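You operate a simulated robot arm through the tools that you are given. There is no shell and no other tool.

The job below is to be done with a simulated robot arm. You get a single attempt, and the scene is never put back.

## Task
Swirl the white brush clean in the water and blot it.
Fine: blot on the pad and put the brush back; stand the cup on the mat once the brush is clean; leave the other brush. Set down upright: blue measuring cup.

Only the result counts: the job must be done as asked and must still hold three seconds after the hand-in. Knocking over, shifting, dropping, spilling or breaking anything else fails it.

## Robot
A 6-joint arm with a two-finger parallel gripper, fixed in place. Base frame: the origin is at the foot of the arm, x ahead of it, y to its left, z up; the work surface is at about z = 0.82. Lengths are in m, angles in rad, forces in N, time in s.
Its first joint turns from -2.897 to 2.897 rad. Payload 3.91 kg.
Tool frame: the origin (TCP) lies between the finger pads and is the grasp point; the fingertips stand 0.03 m ahead of it; z points along the fingers, y is the line along which they close. Largest opening 0.11 m; finger width 0.02, thickness 0.01; the body of the gripper, 0.048 by 0.112 m, starts 0.055 m behind the TCP.
Orientation is told as [roll, pitch, yaw] about the base's x, y, z axes, in that order, counted from this pose: with the fingers straight down and closing along the base's y, the tool's x points along the base's -x, its y along +y and its z along -z.

## Interface
- The arm moves only by the tool apply_moves. Its argument "deltas" is a list that holds one entry, the list of rows, each a list of 7 numbers: the shift along the tool's x, y, z in m, then the turn, a rotation vector about the tool's x, y, z in rad, then the opening in per cent of the stroke, from 0 (shut) to 100 (fully open). In form: [[[dx, dy, dz, ax, ay, az, jaw], ...]]. A call has 1 to 20 rows; each row shifts and turns the commanded pose from where the row before left it, along the tool's axes as they then stand. Rows are played at 5 a second. More than 0.05 m and 0.15 rad between two rows, or a gripper value outside its range, and nothing of the call is played. Where a pose cannot be reached the arm comes as near as it can. A force on the tool above 40 N (or 10 N above the force at the start of the call, whichever is more), or a blocked arm, ends the call early, and 0.2 s more pass. Each finger travels about 0.108 m/s and halts on what it meets, pressing with about 39 N; the grip force reading is that of the motor and also rises with nothing between the fingers. The clock runs only during rows and for 0.2 s after the last one: add rows that do not move to give the fingers time. The reply holds the time, the measured pose of the TCP, the force on the tool along the base axes, the opening and the grip force, in the units named above and with some noise, with the torque about the TCP (base axes, N m) and any sound that the robot's microphone picked up.
- Cameras (640 x 400 px; columns grow to the right, rows downward): "scene" is fixed at [0.4, -0.5013, 1.6004]; the picture's right is [0.76, -0.65, 0.00], its down [-0.47, -0.55, -0.69] and it looks along [0.45, 0.53, -0.72] (base axes); focal length 339 px, centre (320, 200). "wrist" rides on the gripper at [0.072, 0.017, -0.103] in the tool frame; the picture's right is [-0.23, 0.97, 0.00], its down [-0.76, -0.18, -0.62] and it looks along [-0.61, -0.14, 0.78] (tool axes); focal length 222 px, centre (320, 200). There is no depth. A picture from a camera that has moved, and an enlarged one, comes with that camera's place and axes in the base frame and with its lens.
- get_image(camera): a new picture of that camera. It takes no simulated time.
- enlarge(camera, box): a new picture of the part [left, top, right, bottom] of that camera's present view, enlarged. It takes no simulated time.
- close_job(): hands the job in; it is judged then, once.

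Nothing tells you positions but the pictures and the camera data. Unless the task says otherwise, let go and move clear before handing in.

The tools are called after ">>>" by a JSON object that holds its "fn" and its "kwargs". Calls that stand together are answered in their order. apply_moves: Moves the arm, as the interface text tells. Its arguments: {"type":"object","properties":{"deltas":{"type":"array","items":{"type":"array","items":{"type":"array","items":{"type":"number"}}}}},"required":["deltas"]} The other tools are called the same way: get_image (camera) takes a picture; enlarge (camera, box) takes an enlarged picture of a part of a camera's view; close_job () hands the job in.

At the start:

```text
t: 0.0
tcp_pos: [0.7194, -0.0988, 1.2194]
orientation: [0.002, 0.0, 0.0]
ft_force: [-0.2, 0.6, 0.3]
moment: [0.01, -0.04, 0.0]
finger_gap: 0.1101
gripper_force: 0.0
```

scene: 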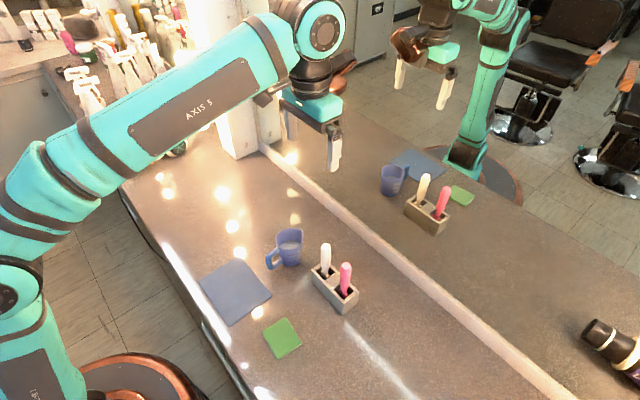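
wrist: 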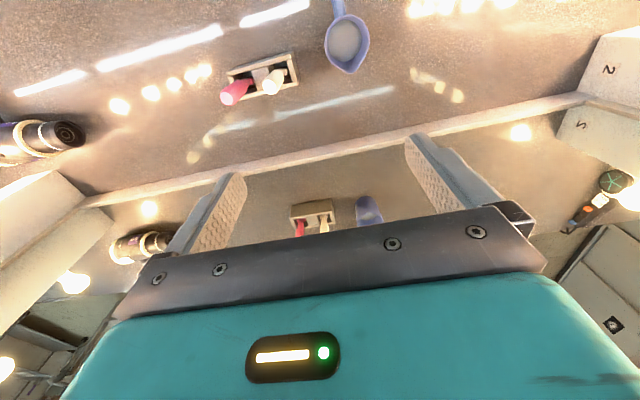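

I see a counter with a blue measuring cup (water), a holder with a white and a pink brush, a blue mat and a green pad; a mirror behind shows reflections. I'll take closer looks before planning.

>>> {"fn": "enlarge", "kwargs": {"camera": "scene", "box": [190, 210, 390, 370]}}

>>> {"fn": "enlarge", "kwargs": {"camera": "wrist", "box": [200, 0, 400, 120]}}

>>> {"fn": "enlarge", "kwargs": {"camera": "scene", "box": [300, 230, 370, 320]}}

>>> {"fn": "enlarge", "kwargs": {"camera": "scene", "box": [255, 215, 325, 280]}}

```text
2.50 times, centred on (290, 290) of scene
camera zoom: at [0.4, -0.5013, 1.6004], right [0.76, -0.65, 0.0], down [-0.47, -0.55, -0.69], along [0.45, 0.53, -0.72], focal length 848 px, centre (395, -25)
```

zoom: 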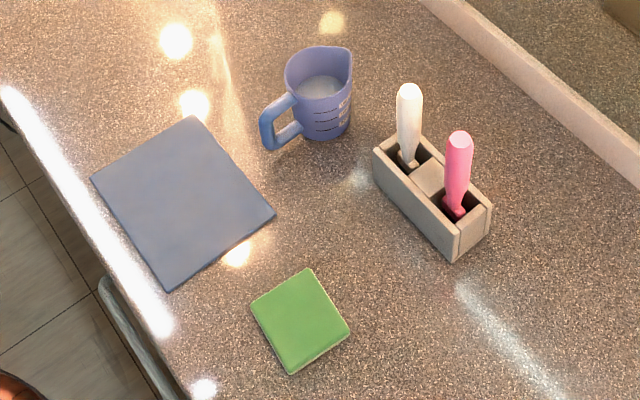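

```text
3.20 times, centred on (300, 60) of wrist
camera zoom: at [0.6474, -0.0831, 1.3233], right [0.23, 0.97, 0.0], down [0.76, -0.18, 0.62], along [0.61, -0.14, -0.78], focal length 711 px, centre (384, 648)
```

zoom: 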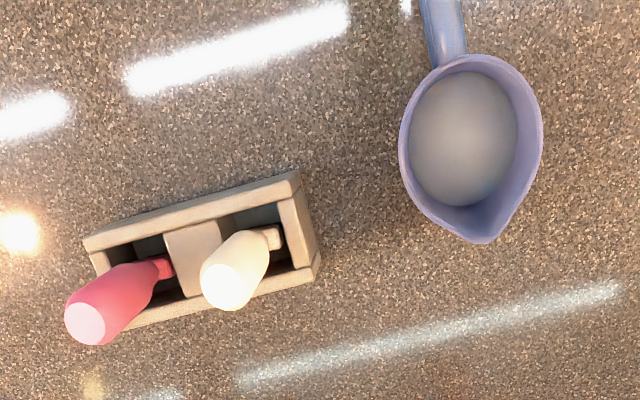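

```text
4.44 times, centred on (335, 275) of scene
camera zoom: at [0.4, -0.5013, 1.6004], right [0.76, -0.65, 0.0], down [-0.47, -0.55, -0.69], along [0.45, 0.53, -0.72], focal length 1507 px, centre (253, -133)
```

zoom: 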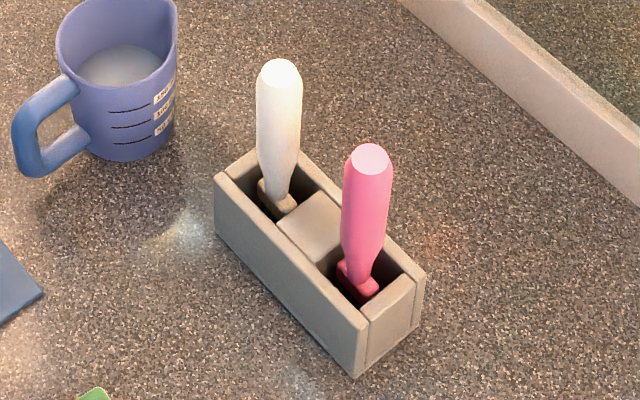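

```text
6.15 times, centred on (290, 248) of scene
camera zoom: at [0.4, -0.5013, 1.6004], right [0.76, -0.65, 0.0], down [-0.47, -0.55, -0.69], along [0.45, 0.53, -0.72], focal length 2087 px, centre (505, -92)
```

zoom: 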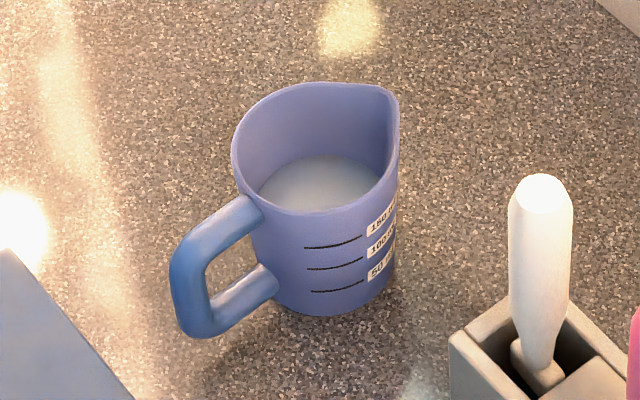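

The blue cup with water is at about (0.68, -0.05), the holder centre about (0.706, -0.20) with the white brush near (0.702, -0.166, top z≈0.985), the green pad near (0.538, -0.205) and the blue mat near (0.519, -0.027). I'll go above the white brush with a partly open gripper for a better look.

>>> {"fn": "apply_moves", "kwargs": {"deltas": [[[0.0045, -0.017, 0.02, 0, 0, 0, 50], [0.0045, -0.017, 0.02, 0, 0, 0, 50], [0.0045, -0.017, 0.02, 0, 0, 0, 50], [0.004, -0.016, 0.02, 0, 0, 0, 50], [0, 0, 0, 0, 0, 0, 50]]]}}

>>> {"fn": "get_image", "kwargs": {"camera": "wrist"}}

>>> {"fn": "get_image", "kwargs": {"camera": "scene"}}

```text
t: 1.2
tcp_pos: [0.7037, -0.1678, 1.1397]
orientation: [-0.001, 0.0, 0.0]
ft_force: [0.5, 0.8, -0.2]
moment: [0.01, 0.0, -0.01]
finger_gap: 0.0552
gripper_force: 0.0
```

```text
taken
camera wrist: at [0.6312, -0.1516, 1.2434], right [0.23, 0.97, 0.0], down [0.76, -0.18, 0.62], along [0.61, -0.14, -0.78], focal length 222 px, centre (320, 200)
```

wrist: 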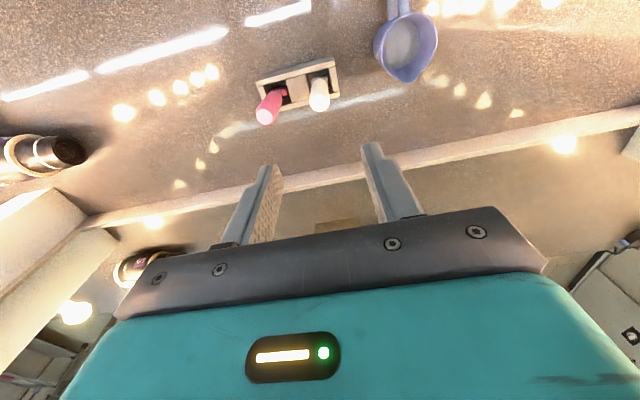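

```text
taken
```

scene: 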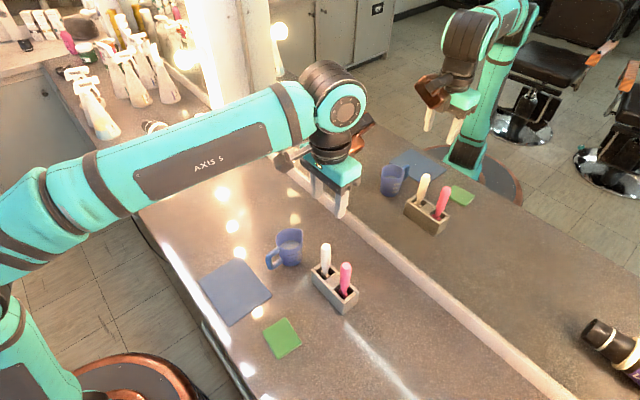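

The gripper is above the brush region; I'll zoom the wrist view to locate the white brush precisely.

>>> {"fn": "enlarge", "kwargs": {"camera": "wrist", "box": [240, 40, 360, 140]}}

>>> {"fn": "enlarge", "kwargs": {"camera": "wrist", "box": [350, 0, 450, 100]}}

```text
4.00 times, centred on (300, 90) of wrist
camera zoom: at [0.6312, -0.1516, 1.2434], right [0.23, 0.97, 0.0], down [0.76, -0.18, 0.62], along [0.61, -0.14, -0.78], focal length 888 px, centre (400, 640)
```

zoom: 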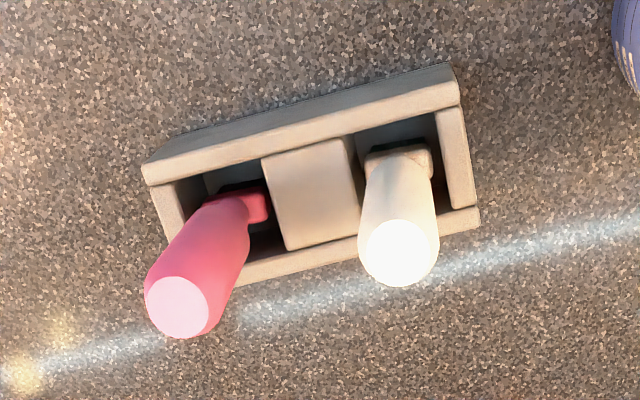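

```text
4.00 times, centred on (400, 50) of wrist
camera zoom: at [0.6312, -0.1516, 1.2434], right [0.23, 0.97, 0.0], down [0.76, -0.18, 0.62], along [0.61, -0.14, -0.78], focal length 888 px, centre (0, 800)
```

zoom: 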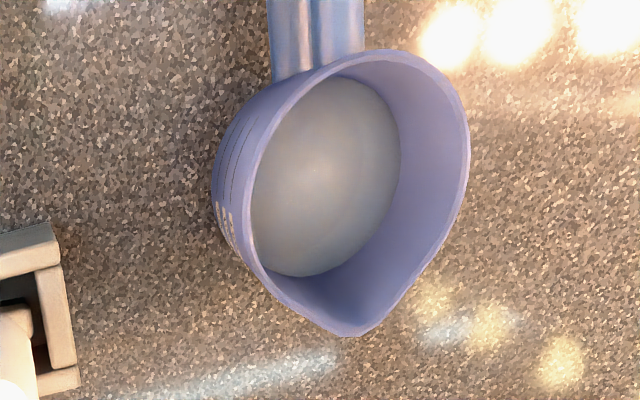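

The white brush stands vertically at about (0.699, -0.167) in its slot. I'll go down part way, staying above its top, and check alignment.

>>> {"fn": "apply_moves", "kwargs": {"deltas": [[[0.002, 0.0005, 0.03, 0, 0, 0, 50], [0.002, 0.0005, 0.03, 0, 0, 0, 50], [0, 0, 0.025, 0, 0, 0, 50], [0, 0, 0, 0, 0, 0, 50], [0, 0, 0, 0, 0, 0, 50]]]}}

>>> {"fn": "get_image", "kwargs": {"camera": "wrist"}}

>>> {"fn": "enlarge", "kwargs": {"camera": "wrist", "box": [220, 60, 420, 200]}}

>>> {"fn": "enlarge", "kwargs": {"camera": "scene", "box": [280, 170, 400, 320]}}

```text
t: 2.4
tcp_pos: [0.6977, -0.1658, 1.0549]
orientation: [0.001, 0.0, 0.001]
ft_force: [-0.9, 0.6, -0.7]
moment: [-0.02, 0.01, 0.01]
finger_gap: 0.0552
gripper_force: 0.0
```

```text
taken
camera wrist: at [0.6268, -0.1491, 1.1582], right [0.23, 0.97, 0.0], down [0.76, -0.18, 0.62], along [0.61, -0.14, -0.78], focal length 222 px, centre (320, 200)
```

wrist: 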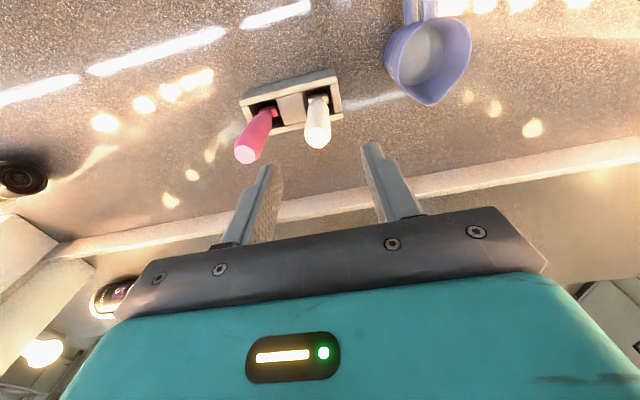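

```text
2.86 times, centred on (320, 130) of wrist
camera zoom: at [0.6268, -0.1491, 1.1582], right [0.23, 0.97, 0.0], down [0.76, -0.18, 0.62], along [0.61, -0.14, -0.78], focal length 635 px, centre (320, 400)
```

zoom: 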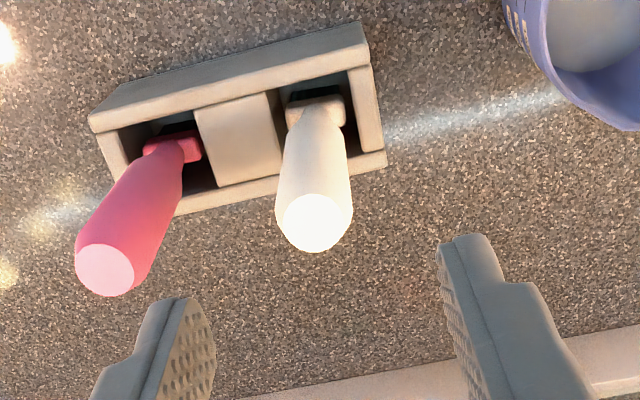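

```text
2.67 times, centred on (340, 245) of scene
camera zoom: at [0.4, -0.5013, 1.6004], right [0.76, -0.65, 0.0], down [-0.47, -0.55, -0.69], along [0.45, 0.53, -0.72], focal length 904 px, centre (267, 80)
```

zoom: 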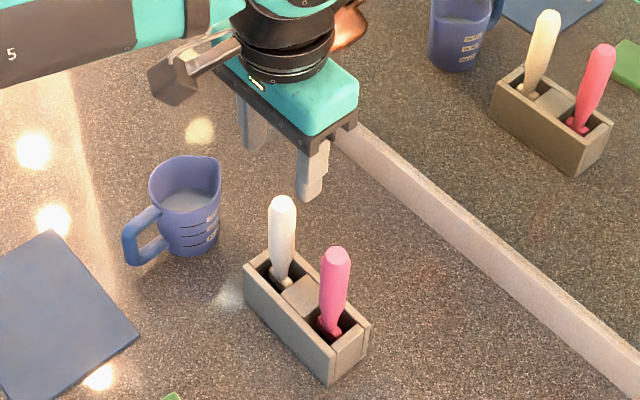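

The brush is about 2 mm to the -y side of the tool axis and centred in x. I'll correct and go down so the fingertips straddle the top, then check again.

>>> {"fn": "apply_moves", "kwargs": {"deltas": [[[0, -0.002, 0.01, 0, 0, 0, 50], [0, 0, 0.015, 0, 0, 0, 50], [0, 0, 0.015, 0, 0, 0, 50], [0, 0, 0.015, 0, 0, 0, 50], [0, 0, 0, 0, 0, 0, 50], [0, 0, 0, 0, 0, 0, 50]]]}}

>>> {"fn": "enlarge", "kwargs": {"camera": "wrist", "box": [220, 80, 420, 220]}}

>>> {"fn": "enlarge", "kwargs": {"camera": "scene", "box": [280, 170, 400, 320]}}

```text
t: 3.8
tcp_pos: [0.6978, -0.1686, 1.0001]
orientation: [0.0, 0.001, -0.001]
ft_force: [-0.4, 0.0, -0.1]
moment: [-0.02, 0.0, 0.02]
finger_gap: 0.0547
gripper_force: 0.1
```

```text
2.86 times, centred on (320, 150) of wrist
camera zoom: at [0.6259, -0.1514, 1.103], right [0.23, 0.97, 0.0], down [0.76, -0.18, 0.62], along [0.61, -0.14, -0.78], focal length 635 px, centre (320, 343)
```

zoom: 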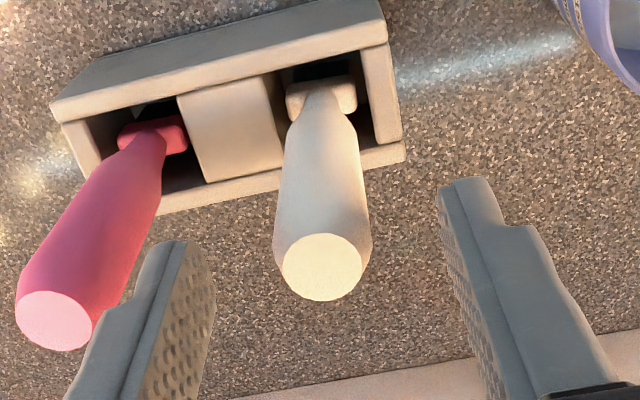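

```text
2.67 times, centred on (340, 245) of scene
camera zoom: at [0.4, -0.5013, 1.6004], right [0.76, -0.65, 0.0], down [-0.47, -0.55, -0.69], along [0.45, 0.53, -0.72], focal length 904 px, centre (267, 80)
```

zoom: 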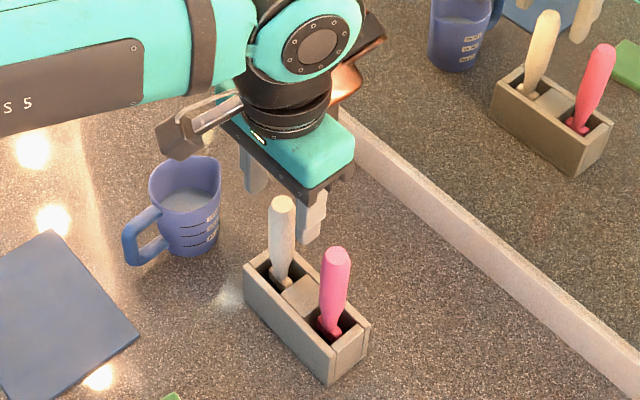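

Alignment is within about 1 mm. I'll narrow the gap slightly for clearance from the pink brush, go down to grip height and close.

>>> {"fn": "apply_moves", "kwargs": {"deltas": [[[0, 0, 0, 0, 0, 0, 42], [0, 0, 0.012, 0, 0, 0, 42], [0, 0, 0.012, 0, 0, 0, 42], [0, 0, 0.012, 0, 0, 0, 42], [0, 0, 0.01, 0, 0, 0, 42], [0, 0, 0, 0, 0, 0, 42], [0, 0, 0, 0, 0, 0, 42]]]}}

>>> {"fn": "enlarge", "kwargs": {"camera": "wrist", "box": [220, 100, 420, 240]}}

>>> {"fn": "enlarge", "kwargs": {"camera": "scene", "box": [280, 170, 400, 320]}}

```text
t: 5.4
tcp_pos: [0.6971, -0.1663, 0.9543]
orientation: [0.0, 0.0, 0.0]
ft_force: [1.3, 0.1, 1.5]
moment: [-0.04, 0.01, 0.04]
finger_gap: 0.0462
gripper_force: 0.1
```

```text
2.86 times, centred on (320, 170) of wrist
camera zoom: at [0.6255, -0.1508, 1.0572], right [0.23, 0.97, 0.0], down [0.76, -0.18, 0.62], along [0.61, -0.14, -0.78], focal length 635 px, centre (320, 286)
```

zoom: 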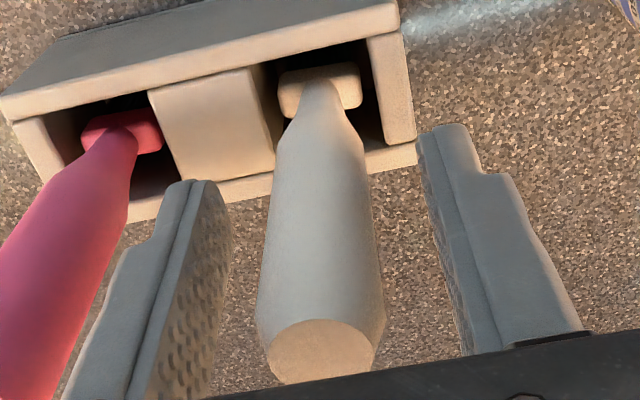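

```text
2.67 times, centred on (340, 245) of scene
camera zoom: at [0.4, -0.5013, 1.6004], right [0.76, -0.65, 0.0], down [-0.47, -0.55, -0.69], along [0.45, 0.53, -0.72], focal length 904 px, centre (267, 80)
```

zoom: 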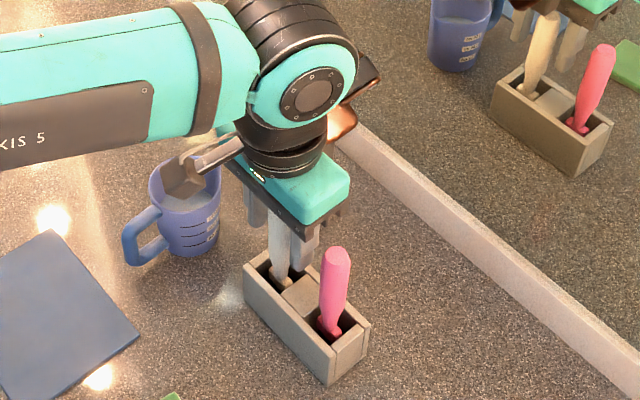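

The fingers straddle the white handle symmetrically and clear the pink brush. Closing in steps.

>>> {"fn": "apply_moves", "kwargs": {"deltas": [[[0, 0, 0, 0, 0, 0, 34], [0, 0, 0, 0, 0, 0, 28], [0, 0, 0, 0, 0, 0, 25], [0, 0, 0, 0, 0, 0, 22], [0, 0, 0, 0, 0, 0, 20], [0, 0, 0, 0, 0, 0, 18]]]}}

>>> {"fn": "enlarge", "kwargs": {"camera": "wrist", "box": [220, 100, 420, 240]}}

```text
t: 6.8
tcp_pos: [0.6975, -0.1671, 0.9536]
orientation: [-0.001, 0.0, -0.001]
ft_force: [1.5, 0.3, 0.0]
moment: [0.02, 0.01, 0.0]
finger_gap: 0.0225
gripper_force: 39.9
```

```text
2.86 times, centred on (320, 170) of wrist
camera zoom: at [0.6255, -0.1508, 1.0573], right [0.23, 0.97, 0.0], down [0.76, -0.18, 0.62], along [0.61, -0.14, -0.78], focal length 635 px, centre (320, 286)
```

zoom: 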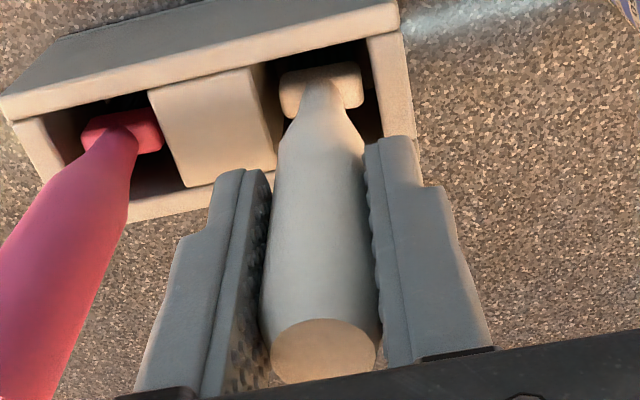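

The brush is gripped (22.5 mm gap, full force). Lifting it straight up out of the slot.

>>> {"fn": "apply_moves", "kwargs": {"deltas": [[[0, 0, 0, 0, 0, 0, 5], [0, 0, -0.01, 0, 0, 0, 5], [0, 0, -0.015, 0, 0, 0, 5], [0, 0, -0.025, 0, 0, 0, 5], [0, 0, -0.03, 0, 0, 0, 5], [0, 0, -0.03, 0, 0, 0, 5], [0, 0, -0.03, 0, 0, 0, 5], [0, 0, -0.01, 0, 0, 0, 5], [0, 0, 0, 0, 0, 0, 5], [0, 0, 0, 0, 0, 0, 5]]]}}

>>> {"fn": "get_image", "kwargs": {"camera": "scene"}}

>>> {"fn": "enlarge", "kwargs": {"camera": "scene", "box": [270, 130, 390, 300]}}

>>> {"fn": "get_image", "kwargs": {"camera": "wrist"}}

>>> {"fn": "enlarge", "kwargs": {"camera": "wrist", "box": [220, 40, 420, 200]}}

```text
t: 9.0
tcp_pos: [0.6991, -0.1689, 1.1049]
orientation: [0.0, 0.0, -0.001]
ft_force: [-0.8, -1.0, 0.0]
moment: [0.0, -0.02, 0.0]
finger_gap: 0.0224
gripper_force: 39.2
```

```text
taken
```

scene: 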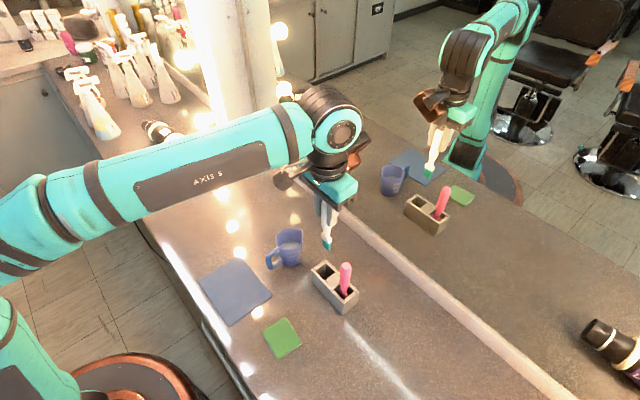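

```text
2.35 times, centred on (330, 215) of scene
camera zoom: at [0.4, -0.5013, 1.6004], right [0.76, -0.65, 0.0], down [-0.47, -0.55, -0.69], along [0.45, 0.53, -0.72], focal length 798 px, centre (296, 165)
```

zoom: 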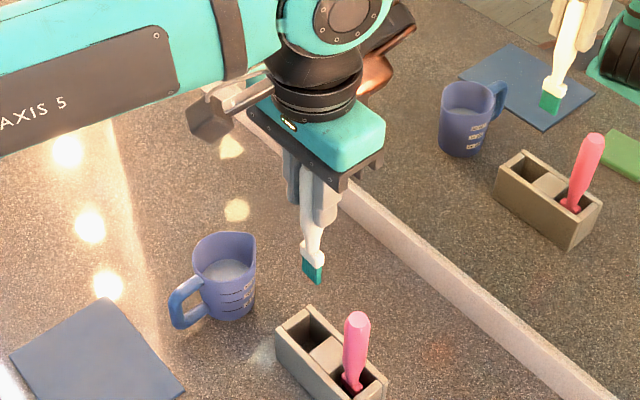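

```text
taken
camera wrist: at [0.6259, -0.1524, 1.2084], right [0.23, 0.97, 0.0], down [0.76, -0.18, 0.62], along [0.61, -0.14, -0.78], focal length 222 px, centre (320, 200)
```

wrist: 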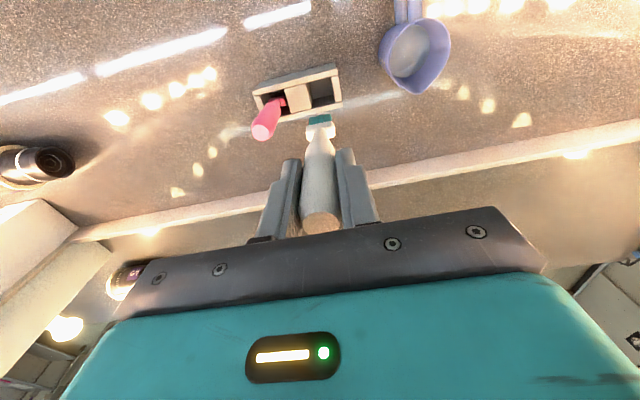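

```text
2.50 times, centred on (320, 120) of wrist
camera zoom: at [0.6259, -0.1524, 1.2084], right [0.23, 0.97, 0.0], down [0.76, -0.18, 0.62], along [0.61, -0.14, -0.78], focal length 555 px, centre (320, 400)
```

zoom: 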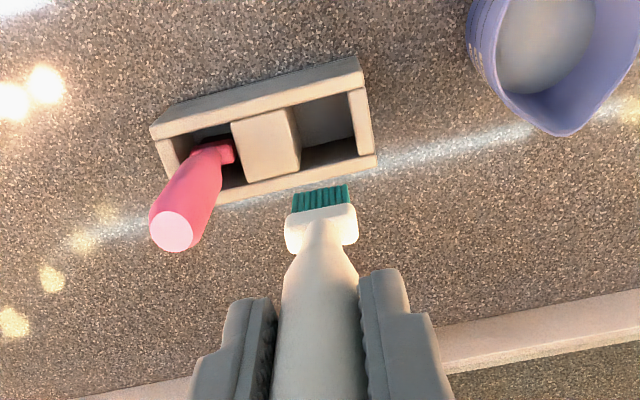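

The brush is out; its teal-coloured bristles end about 0.127 m below the TCP. I'll measure the cup more precisely before moving over it.

>>> {"fn": "enlarge", "kwargs": {"camera": "wrist", "box": [365, 0, 465, 100]}}

>>> {"fn": "enlarge", "kwargs": {"camera": "scene", "box": [300, 180, 360, 260]}}

>>> {"fn": "enlarge", "kwargs": {"camera": "scene", "box": [400, 120, 460, 200]}}

>>> {"fn": "enlarge", "kwargs": {"camera": "scene", "box": [250, 300, 320, 370]}}

```text
4.00 times, centred on (415, 50) of wrist
camera zoom: at [0.6259, -0.1524, 1.2084], right [0.23, 0.97, 0.0], down [0.76, -0.18, 0.62], along [0.61, -0.14, -0.78], focal length 888 px, centre (-60, 800)
```

zoom: 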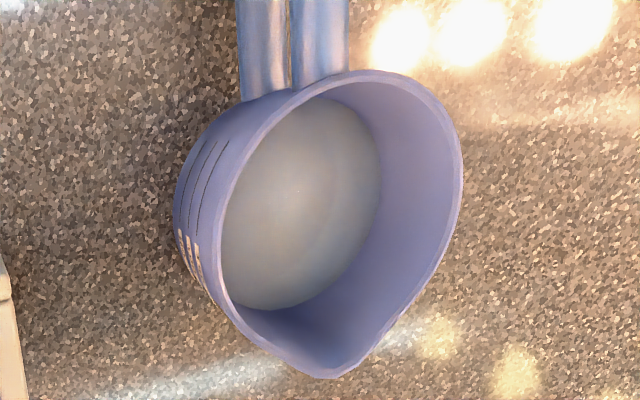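

```text
5.00 times, centred on (330, 220) of scene
camera zoom: at [0.4, -0.5013, 1.6004], right [0.76, -0.65, 0.0], down [-0.47, -0.55, -0.69], along [0.45, 0.53, -0.72], focal length 1695 px, centre (270, 100)
```

zoom: 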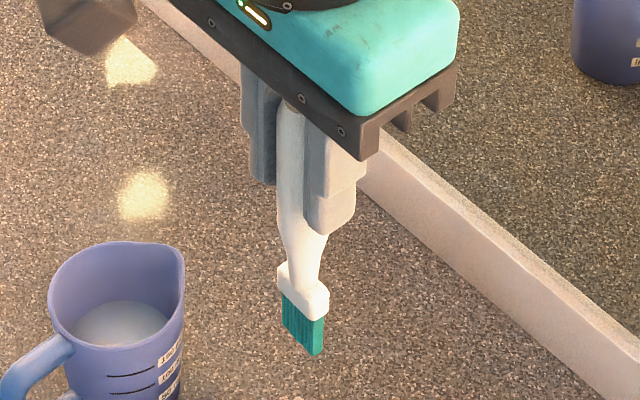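

```text
5.00 times, centred on (430, 160) of scene
camera zoom: at [0.4, -0.5013, 1.6004], right [0.76, -0.65, 0.0], down [-0.47, -0.55, -0.69], along [0.45, 0.53, -0.72], focal length 1695 px, centre (-230, 400)
```

zoom: 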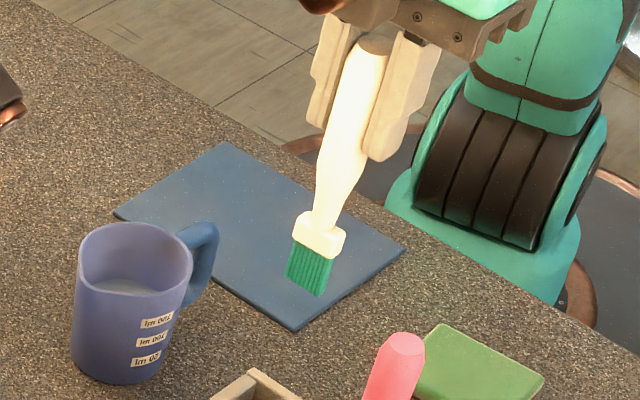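

```text
5.71 times, centred on (285, 335) of scene
camera zoom: at [0.4, -0.5013, 1.6004], right [0.76, -0.65, 0.0], down [-0.47, -0.55, -0.69], along [0.45, 0.53, -0.72], focal length 1938 px, centre (520, -571)
```

zoom: 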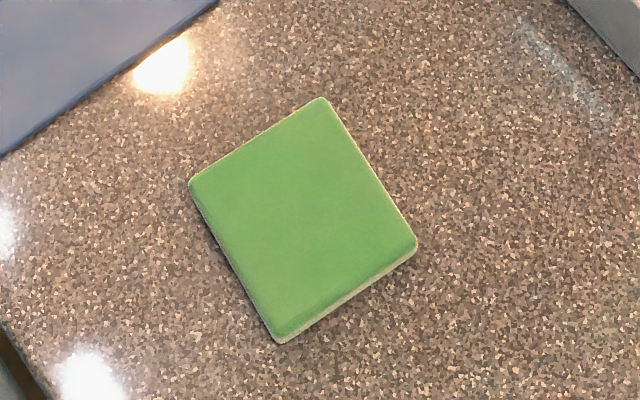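

The brush is flat (≈25 × 12 mm), bristles ≈30 mm long; the cup axis is near (0.680, -0.051), rim z≈0.91, water level z≈0.87. I'll carry the brush above the cup.

>>> {"fn": "apply_moves", "kwargs": {"deltas": [[[0.003, 0.02, 0, 0, 0, 0, 5], [0.003, 0.02, 0, 0, 0, 0, 5], [0.003, 0.02, 0, 0, 0, 0, 5], [0.003, 0.02, 0, 0, 0, 0, 5], [0.003, 0.02, 0, 0, 0, 0, 5], [0.003, 0.018, 0, 0, 0, 0, 5], [0, 0, 0, 0, 0, 0, 5], [0, 0, 0, 0, 0, 0, 5]]]}}

>>> {"fn": "get_image", "kwargs": {"camera": "wrist"}}

>>> {"fn": "enlarge", "kwargs": {"camera": "wrist", "box": [240, 20, 400, 180]}}

>>> {"fn": "enlarge", "kwargs": {"camera": "scene", "box": [250, 150, 350, 280]}}

```text
t: 10.8
tcp_pos: [0.6805, -0.0479, 1.1048]
orientation: [0.0, 0.001, -0.001]
ft_force: [-0.3, 0.3, 0.0]
moment: [-0.01, -0.03, 0.0]
finger_gap: 0.0223
gripper_force: 39.3
```

```text
taken
camera wrist: at [0.6084, -0.0317, 1.2076], right [0.23, 0.97, 0.0], down [0.76, -0.18, 0.62], along [0.61, -0.14, -0.78], focal length 222 px, centre (320, 200)
```

wrist: 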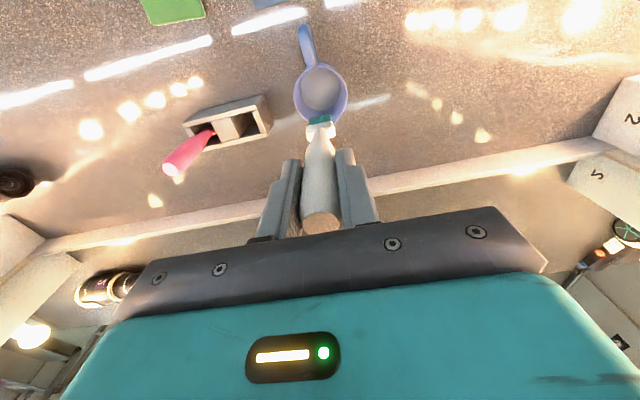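

```text
2.50 times, centred on (320, 100) of wrist
camera zoom: at [0.6084, -0.0317, 1.2076], right [0.23, 0.97, 0.0], down [0.76, -0.18, 0.62], along [0.61, -0.14, -0.78], focal length 555 px, centre (320, 450)
```

zoom: 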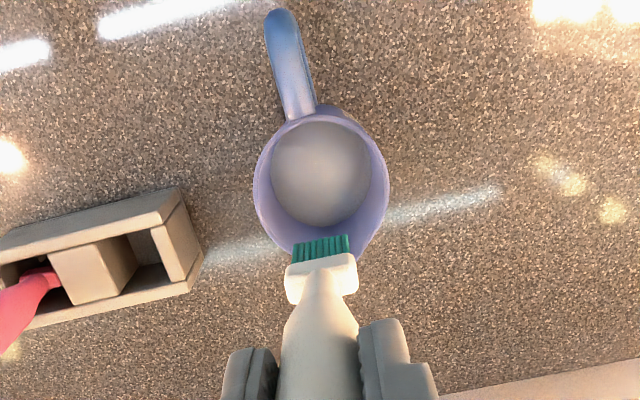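

```text
3.08 times, centred on (300, 215) of scene
camera zoom: at [0.4, -0.5013, 1.6004], right [0.76, -0.65, 0.0], down [-0.47, -0.55, -0.69], along [0.45, 0.53, -0.72], focal length 1043 px, centre (382, 154)
```

zoom: 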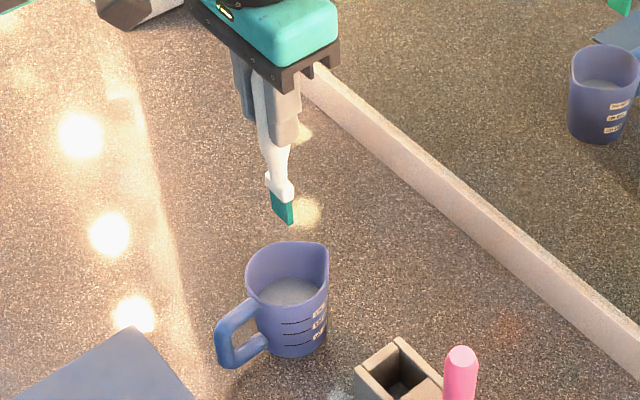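

The brush is above the cup and laterally aligned. I'll lower until the bristle tip is just above the rim and compare directly in both views.

>>> {"fn": "apply_moves", "kwargs": {"deltas": [[[0, 0, 0.02, 0, 0, 0, 5], [0, 0, 0.02, 0, 0, 0, 5], [0, 0, 0.015, 0, 0, 0, 5], [0, 0, 0, 0, 0, 0, 5], [0, 0, 0, 0, 0, 0, 5]]]}}

>>> {"fn": "enlarge", "kwargs": {"camera": "wrist", "box": [240, 20, 400, 180]}}

>>> {"fn": "enlarge", "kwargs": {"camera": "scene", "box": [250, 180, 330, 280]}}

>>> {"fn": "enlarge", "kwargs": {"camera": "scene", "box": [360, 120, 440, 220]}}

```text
t: 12.0
tcp_pos: [0.68, -0.0494, 1.0483]
orientation: [-0.002, 0.001, -0.001]
ft_force: [-1.4, 0.4, 0.5]
moment: [0.0, -0.02, 0.02]
finger_gap: 0.0224
gripper_force: 39.3
```

```text
2.50 times, centred on (320, 100) of wrist
camera zoom: at [0.6072, -0.0336, 1.1517], right [0.23, 0.97, 0.0], down [0.76, -0.18, 0.62], along [0.61, -0.14, -0.78], focal length 555 px, centre (320, 450)
```

zoom: 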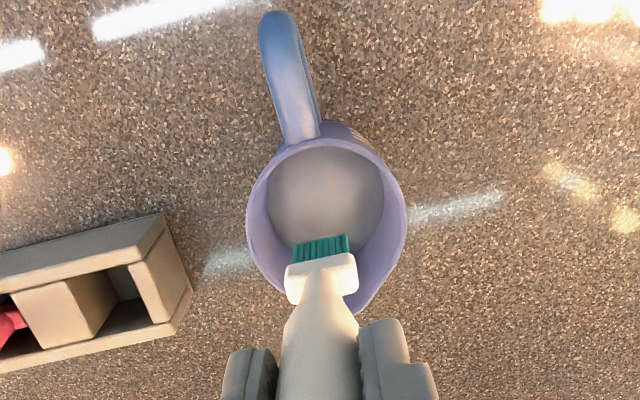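

```text
4.00 times, centred on (290, 230) of scene
camera zoom: at [0.4, -0.5013, 1.6004], right [0.76, -0.65, 0.0], down [-0.47, -0.55, -0.69], along [0.45, 0.53, -0.72], focal length 1356 px, centre (440, 80)
```

zoom: 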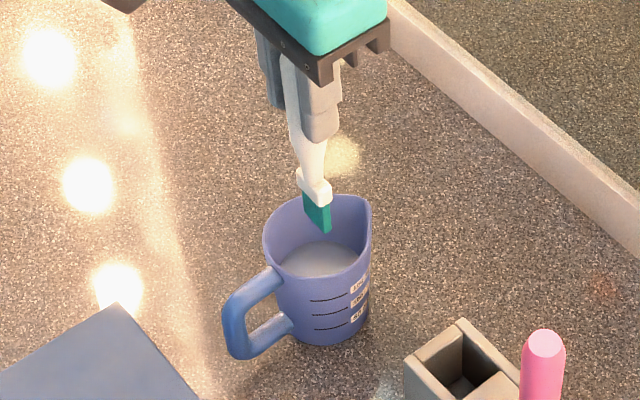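

```text
4.00 times, centred on (400, 170) of scene
camera zoom: at [0.4, -0.5013, 1.6004], right [0.76, -0.65, 0.0], down [-0.47, -0.55, -0.69], along [0.45, 0.53, -0.72], focal length 1356 px, centre (0, 320)
```

zoom: 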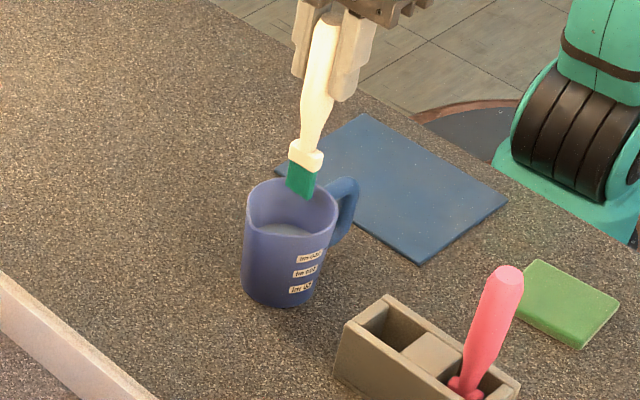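

Tip and rim agree within about 2 mm in both views. I'll correct slightly and lower the bristles into the water gently.

>>> {"fn": "apply_moves", "kwargs": {"deltas": [[[0.001, 0.0015, 0.01, 0, 0, 0, 5], [0, 0, 0.012, 0, 0, 0, 5], [0, 0, 0.012, 0, 0, 0, 5], [0, 0, 0.01, 0, 0, 0, 5], [0, 0, 0.008, 0, 0, 0, 5], [0, 0, 0, 0, 0, 0, 5], [0, 0, 0, 0, 0, 0, 5]]]}}

>>> {"fn": "enlarge", "kwargs": {"camera": "wrist", "box": [240, 40, 400, 180]}}

>>> {"fn": "enlarge", "kwargs": {"camera": "scene", "box": [250, 180, 330, 280]}}

```text
t: 13.6
tcp_pos: [0.6778, -0.0474, 0.9959]
orientation: [0.001, 0.0, 0.002]
ft_force: [-0.2, 0.8, -0.2]
moment: [-0.03, 0.0, -0.01]
finger_gap: 0.0223
gripper_force: 38.5
```

```text
2.86 times, centred on (320, 110) of wrist
camera zoom: at [0.6062, -0.0316, 1.0995], right [0.23, 0.97, 0.0], down [0.76, -0.18, 0.62], along [0.61, -0.14, -0.78], focal length 635 px, centre (320, 457)
```

zoom: 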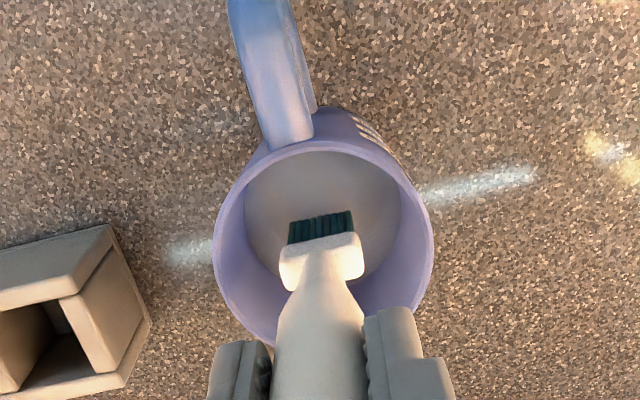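

```text
4.00 times, centred on (290, 230) of scene
camera zoom: at [0.4, -0.5013, 1.6004], right [0.76, -0.65, 0.0], down [-0.47, -0.55, -0.69], along [0.45, 0.53, -0.72], focal length 1356 px, centre (440, 80)
```

zoom: 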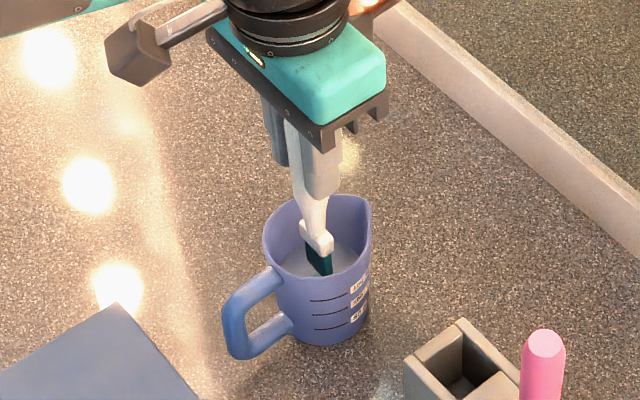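

The bristle tip is at the water surface, centred to about 1 mm. Lowering until the bristles are submerged.

>>> {"fn": "apply_moves", "kwargs": {"deltas": [[[0, 0.0007, 0.006, 0, 0, 0, 5], [0, 0, 0.006, 0, 0, 0, 5], [0, 0, 0.006, 0, 0, 0, 5], [0, 0, 0.006, 0, 0, 0, 5], [0, 0, 0.006, 0, 0, 0, 5], [0, 0, 0, 0, 0, 0, 5], [0, 0, 0, 0, 0, 0, 5]]]}}

>>> {"fn": "enlarge", "kwargs": {"camera": "wrist", "box": [240, 40, 400, 180]}}

>>> {"fn": "enlarge", "kwargs": {"camera": "scene", "box": [250, 180, 330, 280]}}

```text
t: 15.2
tcp_pos: [0.6803, -0.0462, 0.9667]
orientation: [0.001, 0.0, 0.0]
ft_force: [0.2, 0.8, -0.5]
moment: [-0.03, 0.02, -0.02]
finger_gap: 0.0223
gripper_force: 38.3
```

```text
2.86 times, centred on (320, 110) of wrist
camera zoom: at [0.6077, -0.031, 1.0695], right [0.23, 0.97, 0.0], down [0.76, -0.18, 0.62], along [0.61, -0.14, -0.78], focal length 635 px, centre (320, 457)
```

zoom: 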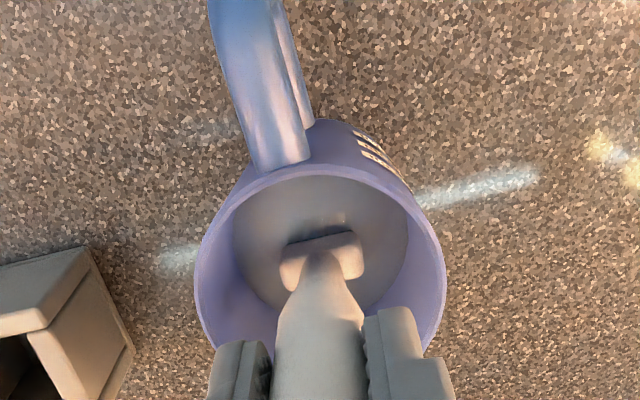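

```text
4.00 times, centred on (290, 230) of scene
camera zoom: at [0.4, -0.5013, 1.6004], right [0.76, -0.65, 0.0], down [-0.47, -0.55, -0.69], along [0.45, 0.53, -0.72], focal length 1356 px, centre (440, 80)
```

zoom: 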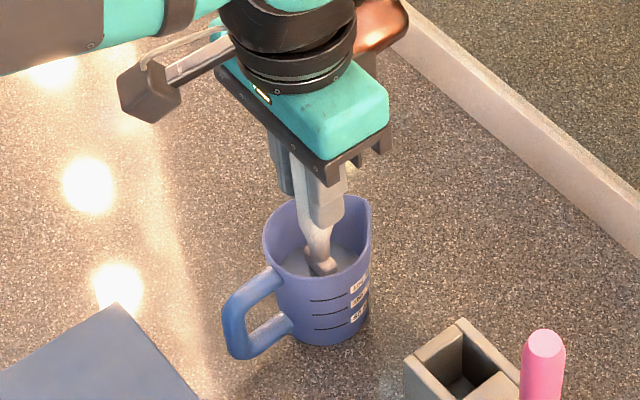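

The bristles are submerged and the brush is centred in the cup. Now swirling in 8 mm circles, watching the force.

>>> {"fn": "apply_moves", "kwargs": {"deltas": [[[0.004, 0, 0, 0, 0, 0, 5], [0.004, 0, 0, 0, 0, 0, 5], [-0.00107, 0.004, 0, 0, 0, 0, 5], [-0.00293, 0.00293, 0, 0, 0, 0, 5], [-0.004, 0.00107, 0, 0, 0, 0, 5], [-0.004, -0.00107, 0, 0, 0, 0, 5], [-0.00293, -0.00293, 0, 0, 0, 0, 5], [-0.00107, -0.004, 0, 0, 0, 0, 5], [0.00107, -0.004, 0, 0, 0, 0, 5], [0.00293, -0.00293, 0, 0, 0, 0, 5], [0.004, -0.00107, 0, 0, 0, 0, 5], [0.004, 0.00107, 0, 0, 0, 0, 5], [0.00293, 0.00293, 0, 0, 0, 0, 5], [0.00107, 0.004, 0, 0, 0, 0, 5]]]}}

>>> {"fn": "enlarge", "kwargs": {"camera": "wrist", "box": [240, 40, 400, 180]}}

>>> {"fn": "enlarge", "kwargs": {"camera": "scene", "box": [250, 180, 330, 280]}}

```text
t: 18.2
tcp_pos: [0.6722, -0.048, 0.9674]
orientation: [0.0, 0.0, 0.002]
ft_force: [0.9, -0.4, -0.9]
moment: [-0.02, -0.01, 0.01]
finger_gap: 0.0223
gripper_force: 38.7
```

```text
2.86 times, centred on (320, 110) of wrist
camera zoom: at [0.5986, -0.031, 1.0708], right [0.23, 0.97, 0.0], down [0.76, -0.18, 0.62], along [0.61, -0.14, -0.78], focal length 635 px, centre (320, 457)
```

zoom: 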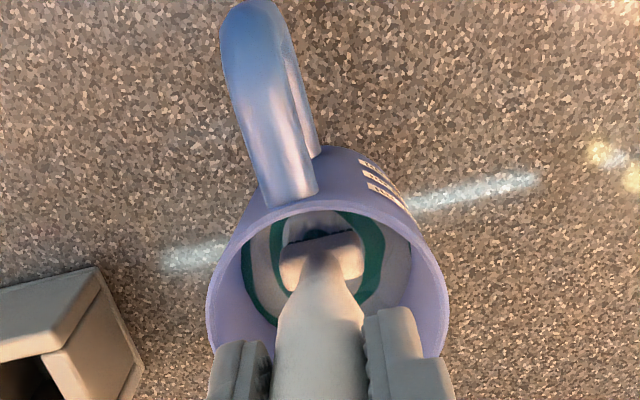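

```text
4.00 times, centred on (290, 230) of scene
camera zoom: at [0.4, -0.5013, 1.6004], right [0.76, -0.65, 0.0], down [-0.47, -0.55, -0.69], along [0.45, 0.53, -0.72], focal length 1356 px, centre (440, 80)
```

zoom: 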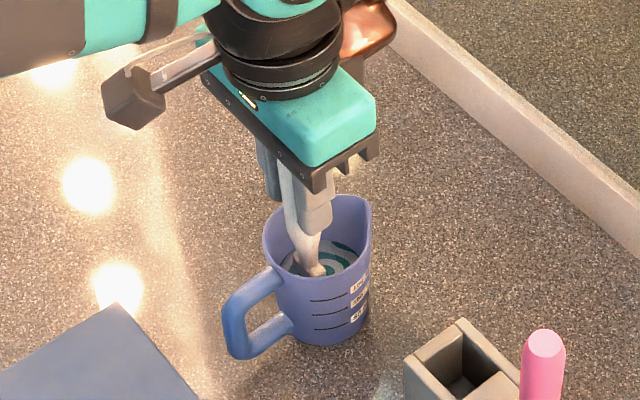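

Teal paint is swirling off into the water and the cup hasn't moved. Continuing with more circles.

>>> {"fn": "apply_moves", "kwargs": {"deltas": [[[-0.00107, 0.004, 0, 0, 0, 0, 5], [-0.00293, 0.00293, 0, 0, 0, 0, 5], [-0.004, 0.00107, 0, 0, 0, 0, 5], [-0.004, -0.00107, 0, 0, 0, 0, 5], [-0.00293, -0.00293, 0, 0, 0, 0, 5], [-0.00107, -0.004, 0, 0, 0, 0, 5], [0.00107, -0.004, 0, 0, 0, 0, 5], [0.00293, -0.00293, 0, 0, 0, 0, 5], [0.004, -0.00107, 0, 0, 0, 0, 5], [0.004, 0.00107, 0, 0, 0, 0, 5], [0.00293, 0.00293, 0, 0, 0, 0, 5], [0.00107, 0.004, 0, 0, 0, 0, 5], [-0.00107, 0.004, 0, 0, 0, 0, 5], [-0.00293, 0.00293, 0, 0, 0, 0, 5], [-0.004, 0.00107, 0, 0, 0, 0, 5], [-0.004, -0.00107, 0, 0, 0, 0, 5], [-0.00293, -0.00293, 0, 0, 0, 0, 5], [-0.00107, -0.004, 0, 0, 0, 0, 5]]]}}

>>> {"fn": "enlarge", "kwargs": {"camera": "wrist", "box": [240, 40, 400, 180]}}

>>> {"fn": "enlarge", "kwargs": {"camera": "scene", "box": [250, 180, 330, 280]}}

```text
t: 22.0
tcp_pos: [0.687, -0.0458, 0.9653]
orientation: [0.001, 0.0, 0.001]
ft_force: [-0.1, 0.5, -0.5]
moment: [0.01, 0.03, -0.01]
finger_gap: 0.0226
gripper_force: 39.3
```

```text
2.86 times, centred on (320, 110) of wrist
camera zoom: at [0.6145, -0.0306, 1.0701], right [0.23, 0.97, 0.0], down [0.76, -0.18, 0.62], along [0.61, -0.14, -0.78], focal length 635 px, centre (320, 457)
```

zoom: 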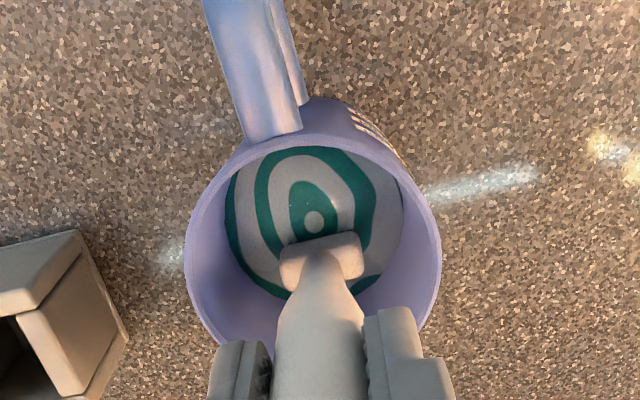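

```text
4.00 times, centred on (290, 230) of scene
camera zoom: at [0.4, -0.5013, 1.6004], right [0.76, -0.65, 0.0], down [-0.47, -0.55, -0.69], along [0.45, 0.53, -0.72], focal length 1356 px, centre (440, 80)
```

zoom: 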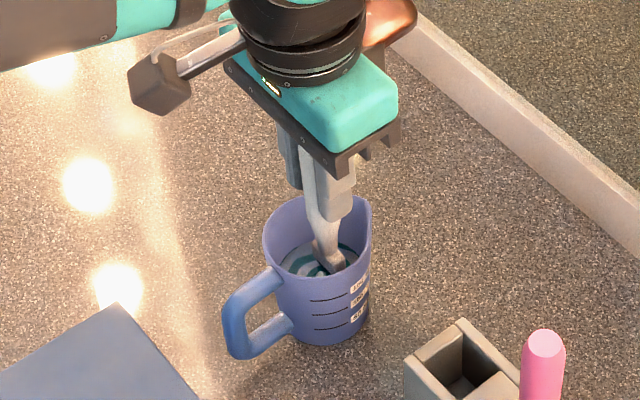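

The swirl pattern in the water is growing; two and a half circles done. I'll continue, then lift slightly to inspect the bristles.

>>> {"fn": "apply_moves", "kwargs": {"deltas": [[[0.00107, -0.004, 0, 0, 0, 0, 5], [0.00293, -0.00293, 0, 0, 0, 0, 5], [0.004, -0.00107, 0, 0, 0, 0, 5], [0.004, 0.00107, 0, 0, 0, 0, 5], [0.00293, 0.00293, 0, 0, 0, 0, 5], [0.00107, 0.004, 0, 0, 0, 0, 5], [-0.00107, 0.004, 0, 0, 0, 0, 5], [-0.00293, 0.00293, 0, 0, 0, 0, 5], [-0.004, 0.00107, 0, 0, 0, 0, 5], [-0.004, -0.00107, 0, 0, 0, 0, 5], [-0.00293, -0.00293, 0, 0, 0, 0, 5], [-0.00107, -0.004, 0, 0, 0, 0, 5], [0.00107, -0.004, 0, 0, 0, 0, 5], [0.00293, -0.00293, 0, 0, 0, 0, 5], [0.004, -0.00107, 0, 0, 0, 0, 5], [0.004, 0.00107, 0, 0, 0, 0, 5], [0.00293, 0.00293, 0, 0, 0, 0, 5], [0.00107, 0.004, 0, 0, 0, 0, 5]]]}}

>>> {"fn": "enlarge", "kwargs": {"camera": "wrist", "box": [240, 40, 400, 180]}}

>>> {"fn": "enlarge", "kwargs": {"camera": "scene", "box": [250, 180, 330, 280]}}

```text
t: 25.8
tcp_pos: [0.6715, -0.048, 0.9672]
orientation: [-0.001, 0.001, 0.0]
ft_force: [0.1, -0.2, 0.0]
moment: [-0.01, 0.01, 0.01]
finger_gap: 0.0224
gripper_force: 39.0
```

```text
2.86 times, centred on (320, 110) of wrist
camera zoom: at [0.5989, -0.0312, 1.0701], right [0.23, 0.97, 0.0], down [0.76, -0.18, 0.62], along [0.61, -0.14, -0.78], focal length 635 px, centre (320, 457)
```

zoom: 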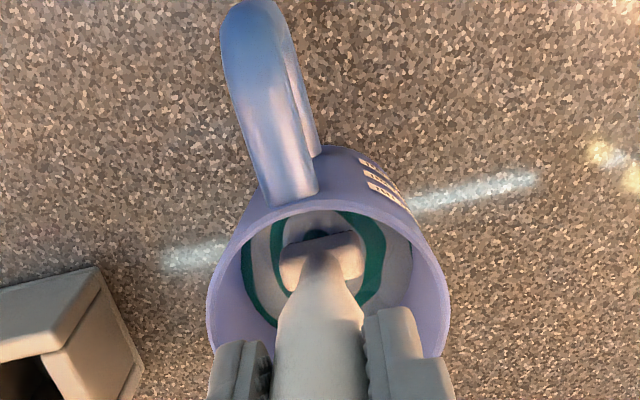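

```text
4.00 times, centred on (290, 230) of scene
camera zoom: at [0.4, -0.5013, 1.6004], right [0.76, -0.65, 0.0], down [-0.47, -0.55, -0.69], along [0.45, 0.53, -0.72], focal length 1356 px, centre (440, 80)
```

zoom: 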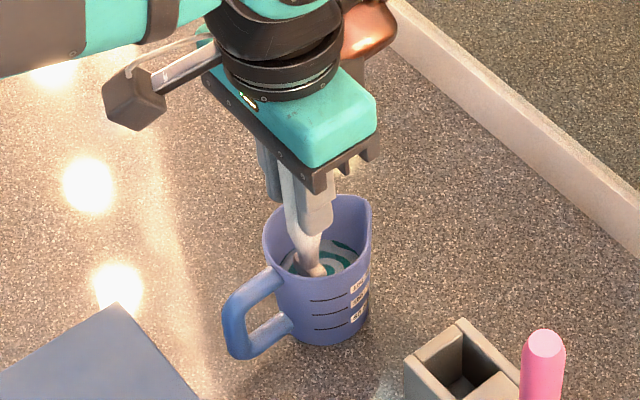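

Four circles done and the pattern no longer changes. I'll re-centre and raise the bristles just above the rim to see whether they're clean, letting it drip over the cup.

>>> {"fn": "apply_moves", "kwargs": {"deltas": [[[-0.004, 0, 0, 0, 0, 0, 5], [-0.004, 0, 0, 0, 0, 0, 5], [0, 0, -0.01, 0, 0, 0, 5], [0, 0, -0.01, 0, 0, 0, 5], [0, 0, -0.012, 0, 0, 0, 5], [0, 0, -0.015, 0, 0, 0, 5], [0, 0, -0.018, 0, 0, 0, 5], [0, 0, -0.02, 0, 0, 0, 5], [0, 0, 0, 0, 0, 0, 5], [0, 0, 0, 0, 0, 0, 5], [0, 0, 0, 0, 0, 0, 5]]]}}

>>> {"fn": "enlarge", "kwargs": {"camera": "wrist", "box": [240, 20, 400, 180]}}

>>> {"fn": "enlarge", "kwargs": {"camera": "scene", "box": [250, 180, 330, 280]}}

>>> {"fn": "enlarge", "kwargs": {"camera": "scene", "box": [360, 120, 440, 220]}}

```text
t: 28.2
tcp_pos: [0.6803, -0.0472, 1.0515]
orientation: [-0.002, 0.0, 0.001]
ft_force: [-0.4, 0.7, -0.1]
moment: [0.02, 0.03, 0.01]
finger_gap: 0.0222
gripper_force: 39.1
```

```text
2.50 times, centred on (320, 100) of wrist
camera zoom: at [0.6063, -0.0306, 1.1548], right [0.23, 0.97, 0.0], down [0.76, -0.18, 0.62], along [0.61, -0.14, -0.78], focal length 555 px, centre (320, 450)
```

zoom: 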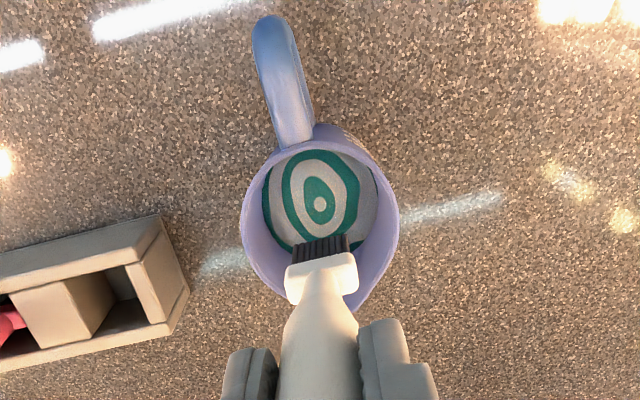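

```text
4.00 times, centred on (290, 230) of scene
camera zoom: at [0.4, -0.5013, 1.6004], right [0.76, -0.65, 0.0], down [-0.47, -0.55, -0.69], along [0.45, 0.53, -0.72], focal length 1356 px, centre (440, 80)
```

zoom: 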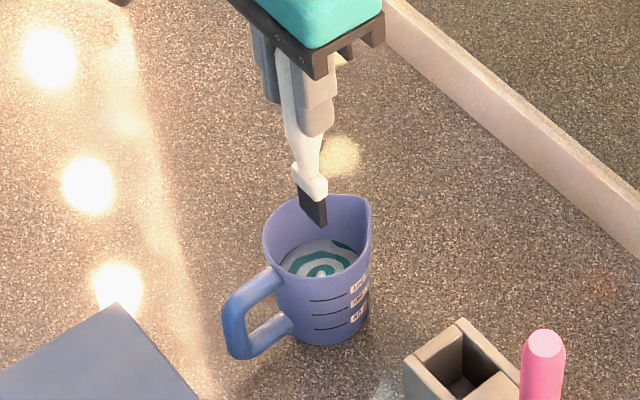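

```text
4.00 times, centred on (400, 170) of scene
camera zoom: at [0.4, -0.5013, 1.6004], right [0.76, -0.65, 0.0], down [-0.47, -0.55, -0.69], along [0.45, 0.53, -0.72], focal length 1356 px, centre (0, 320)
```

zoom: 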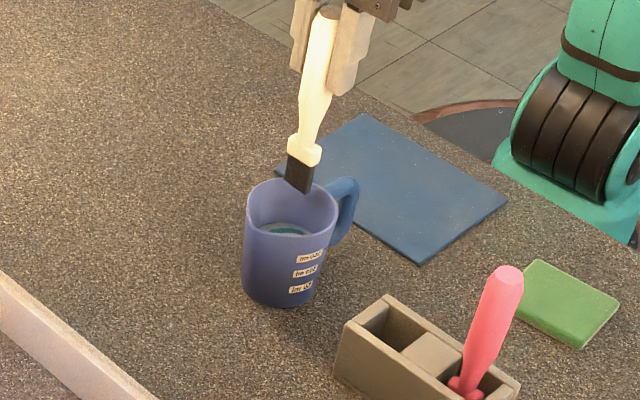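

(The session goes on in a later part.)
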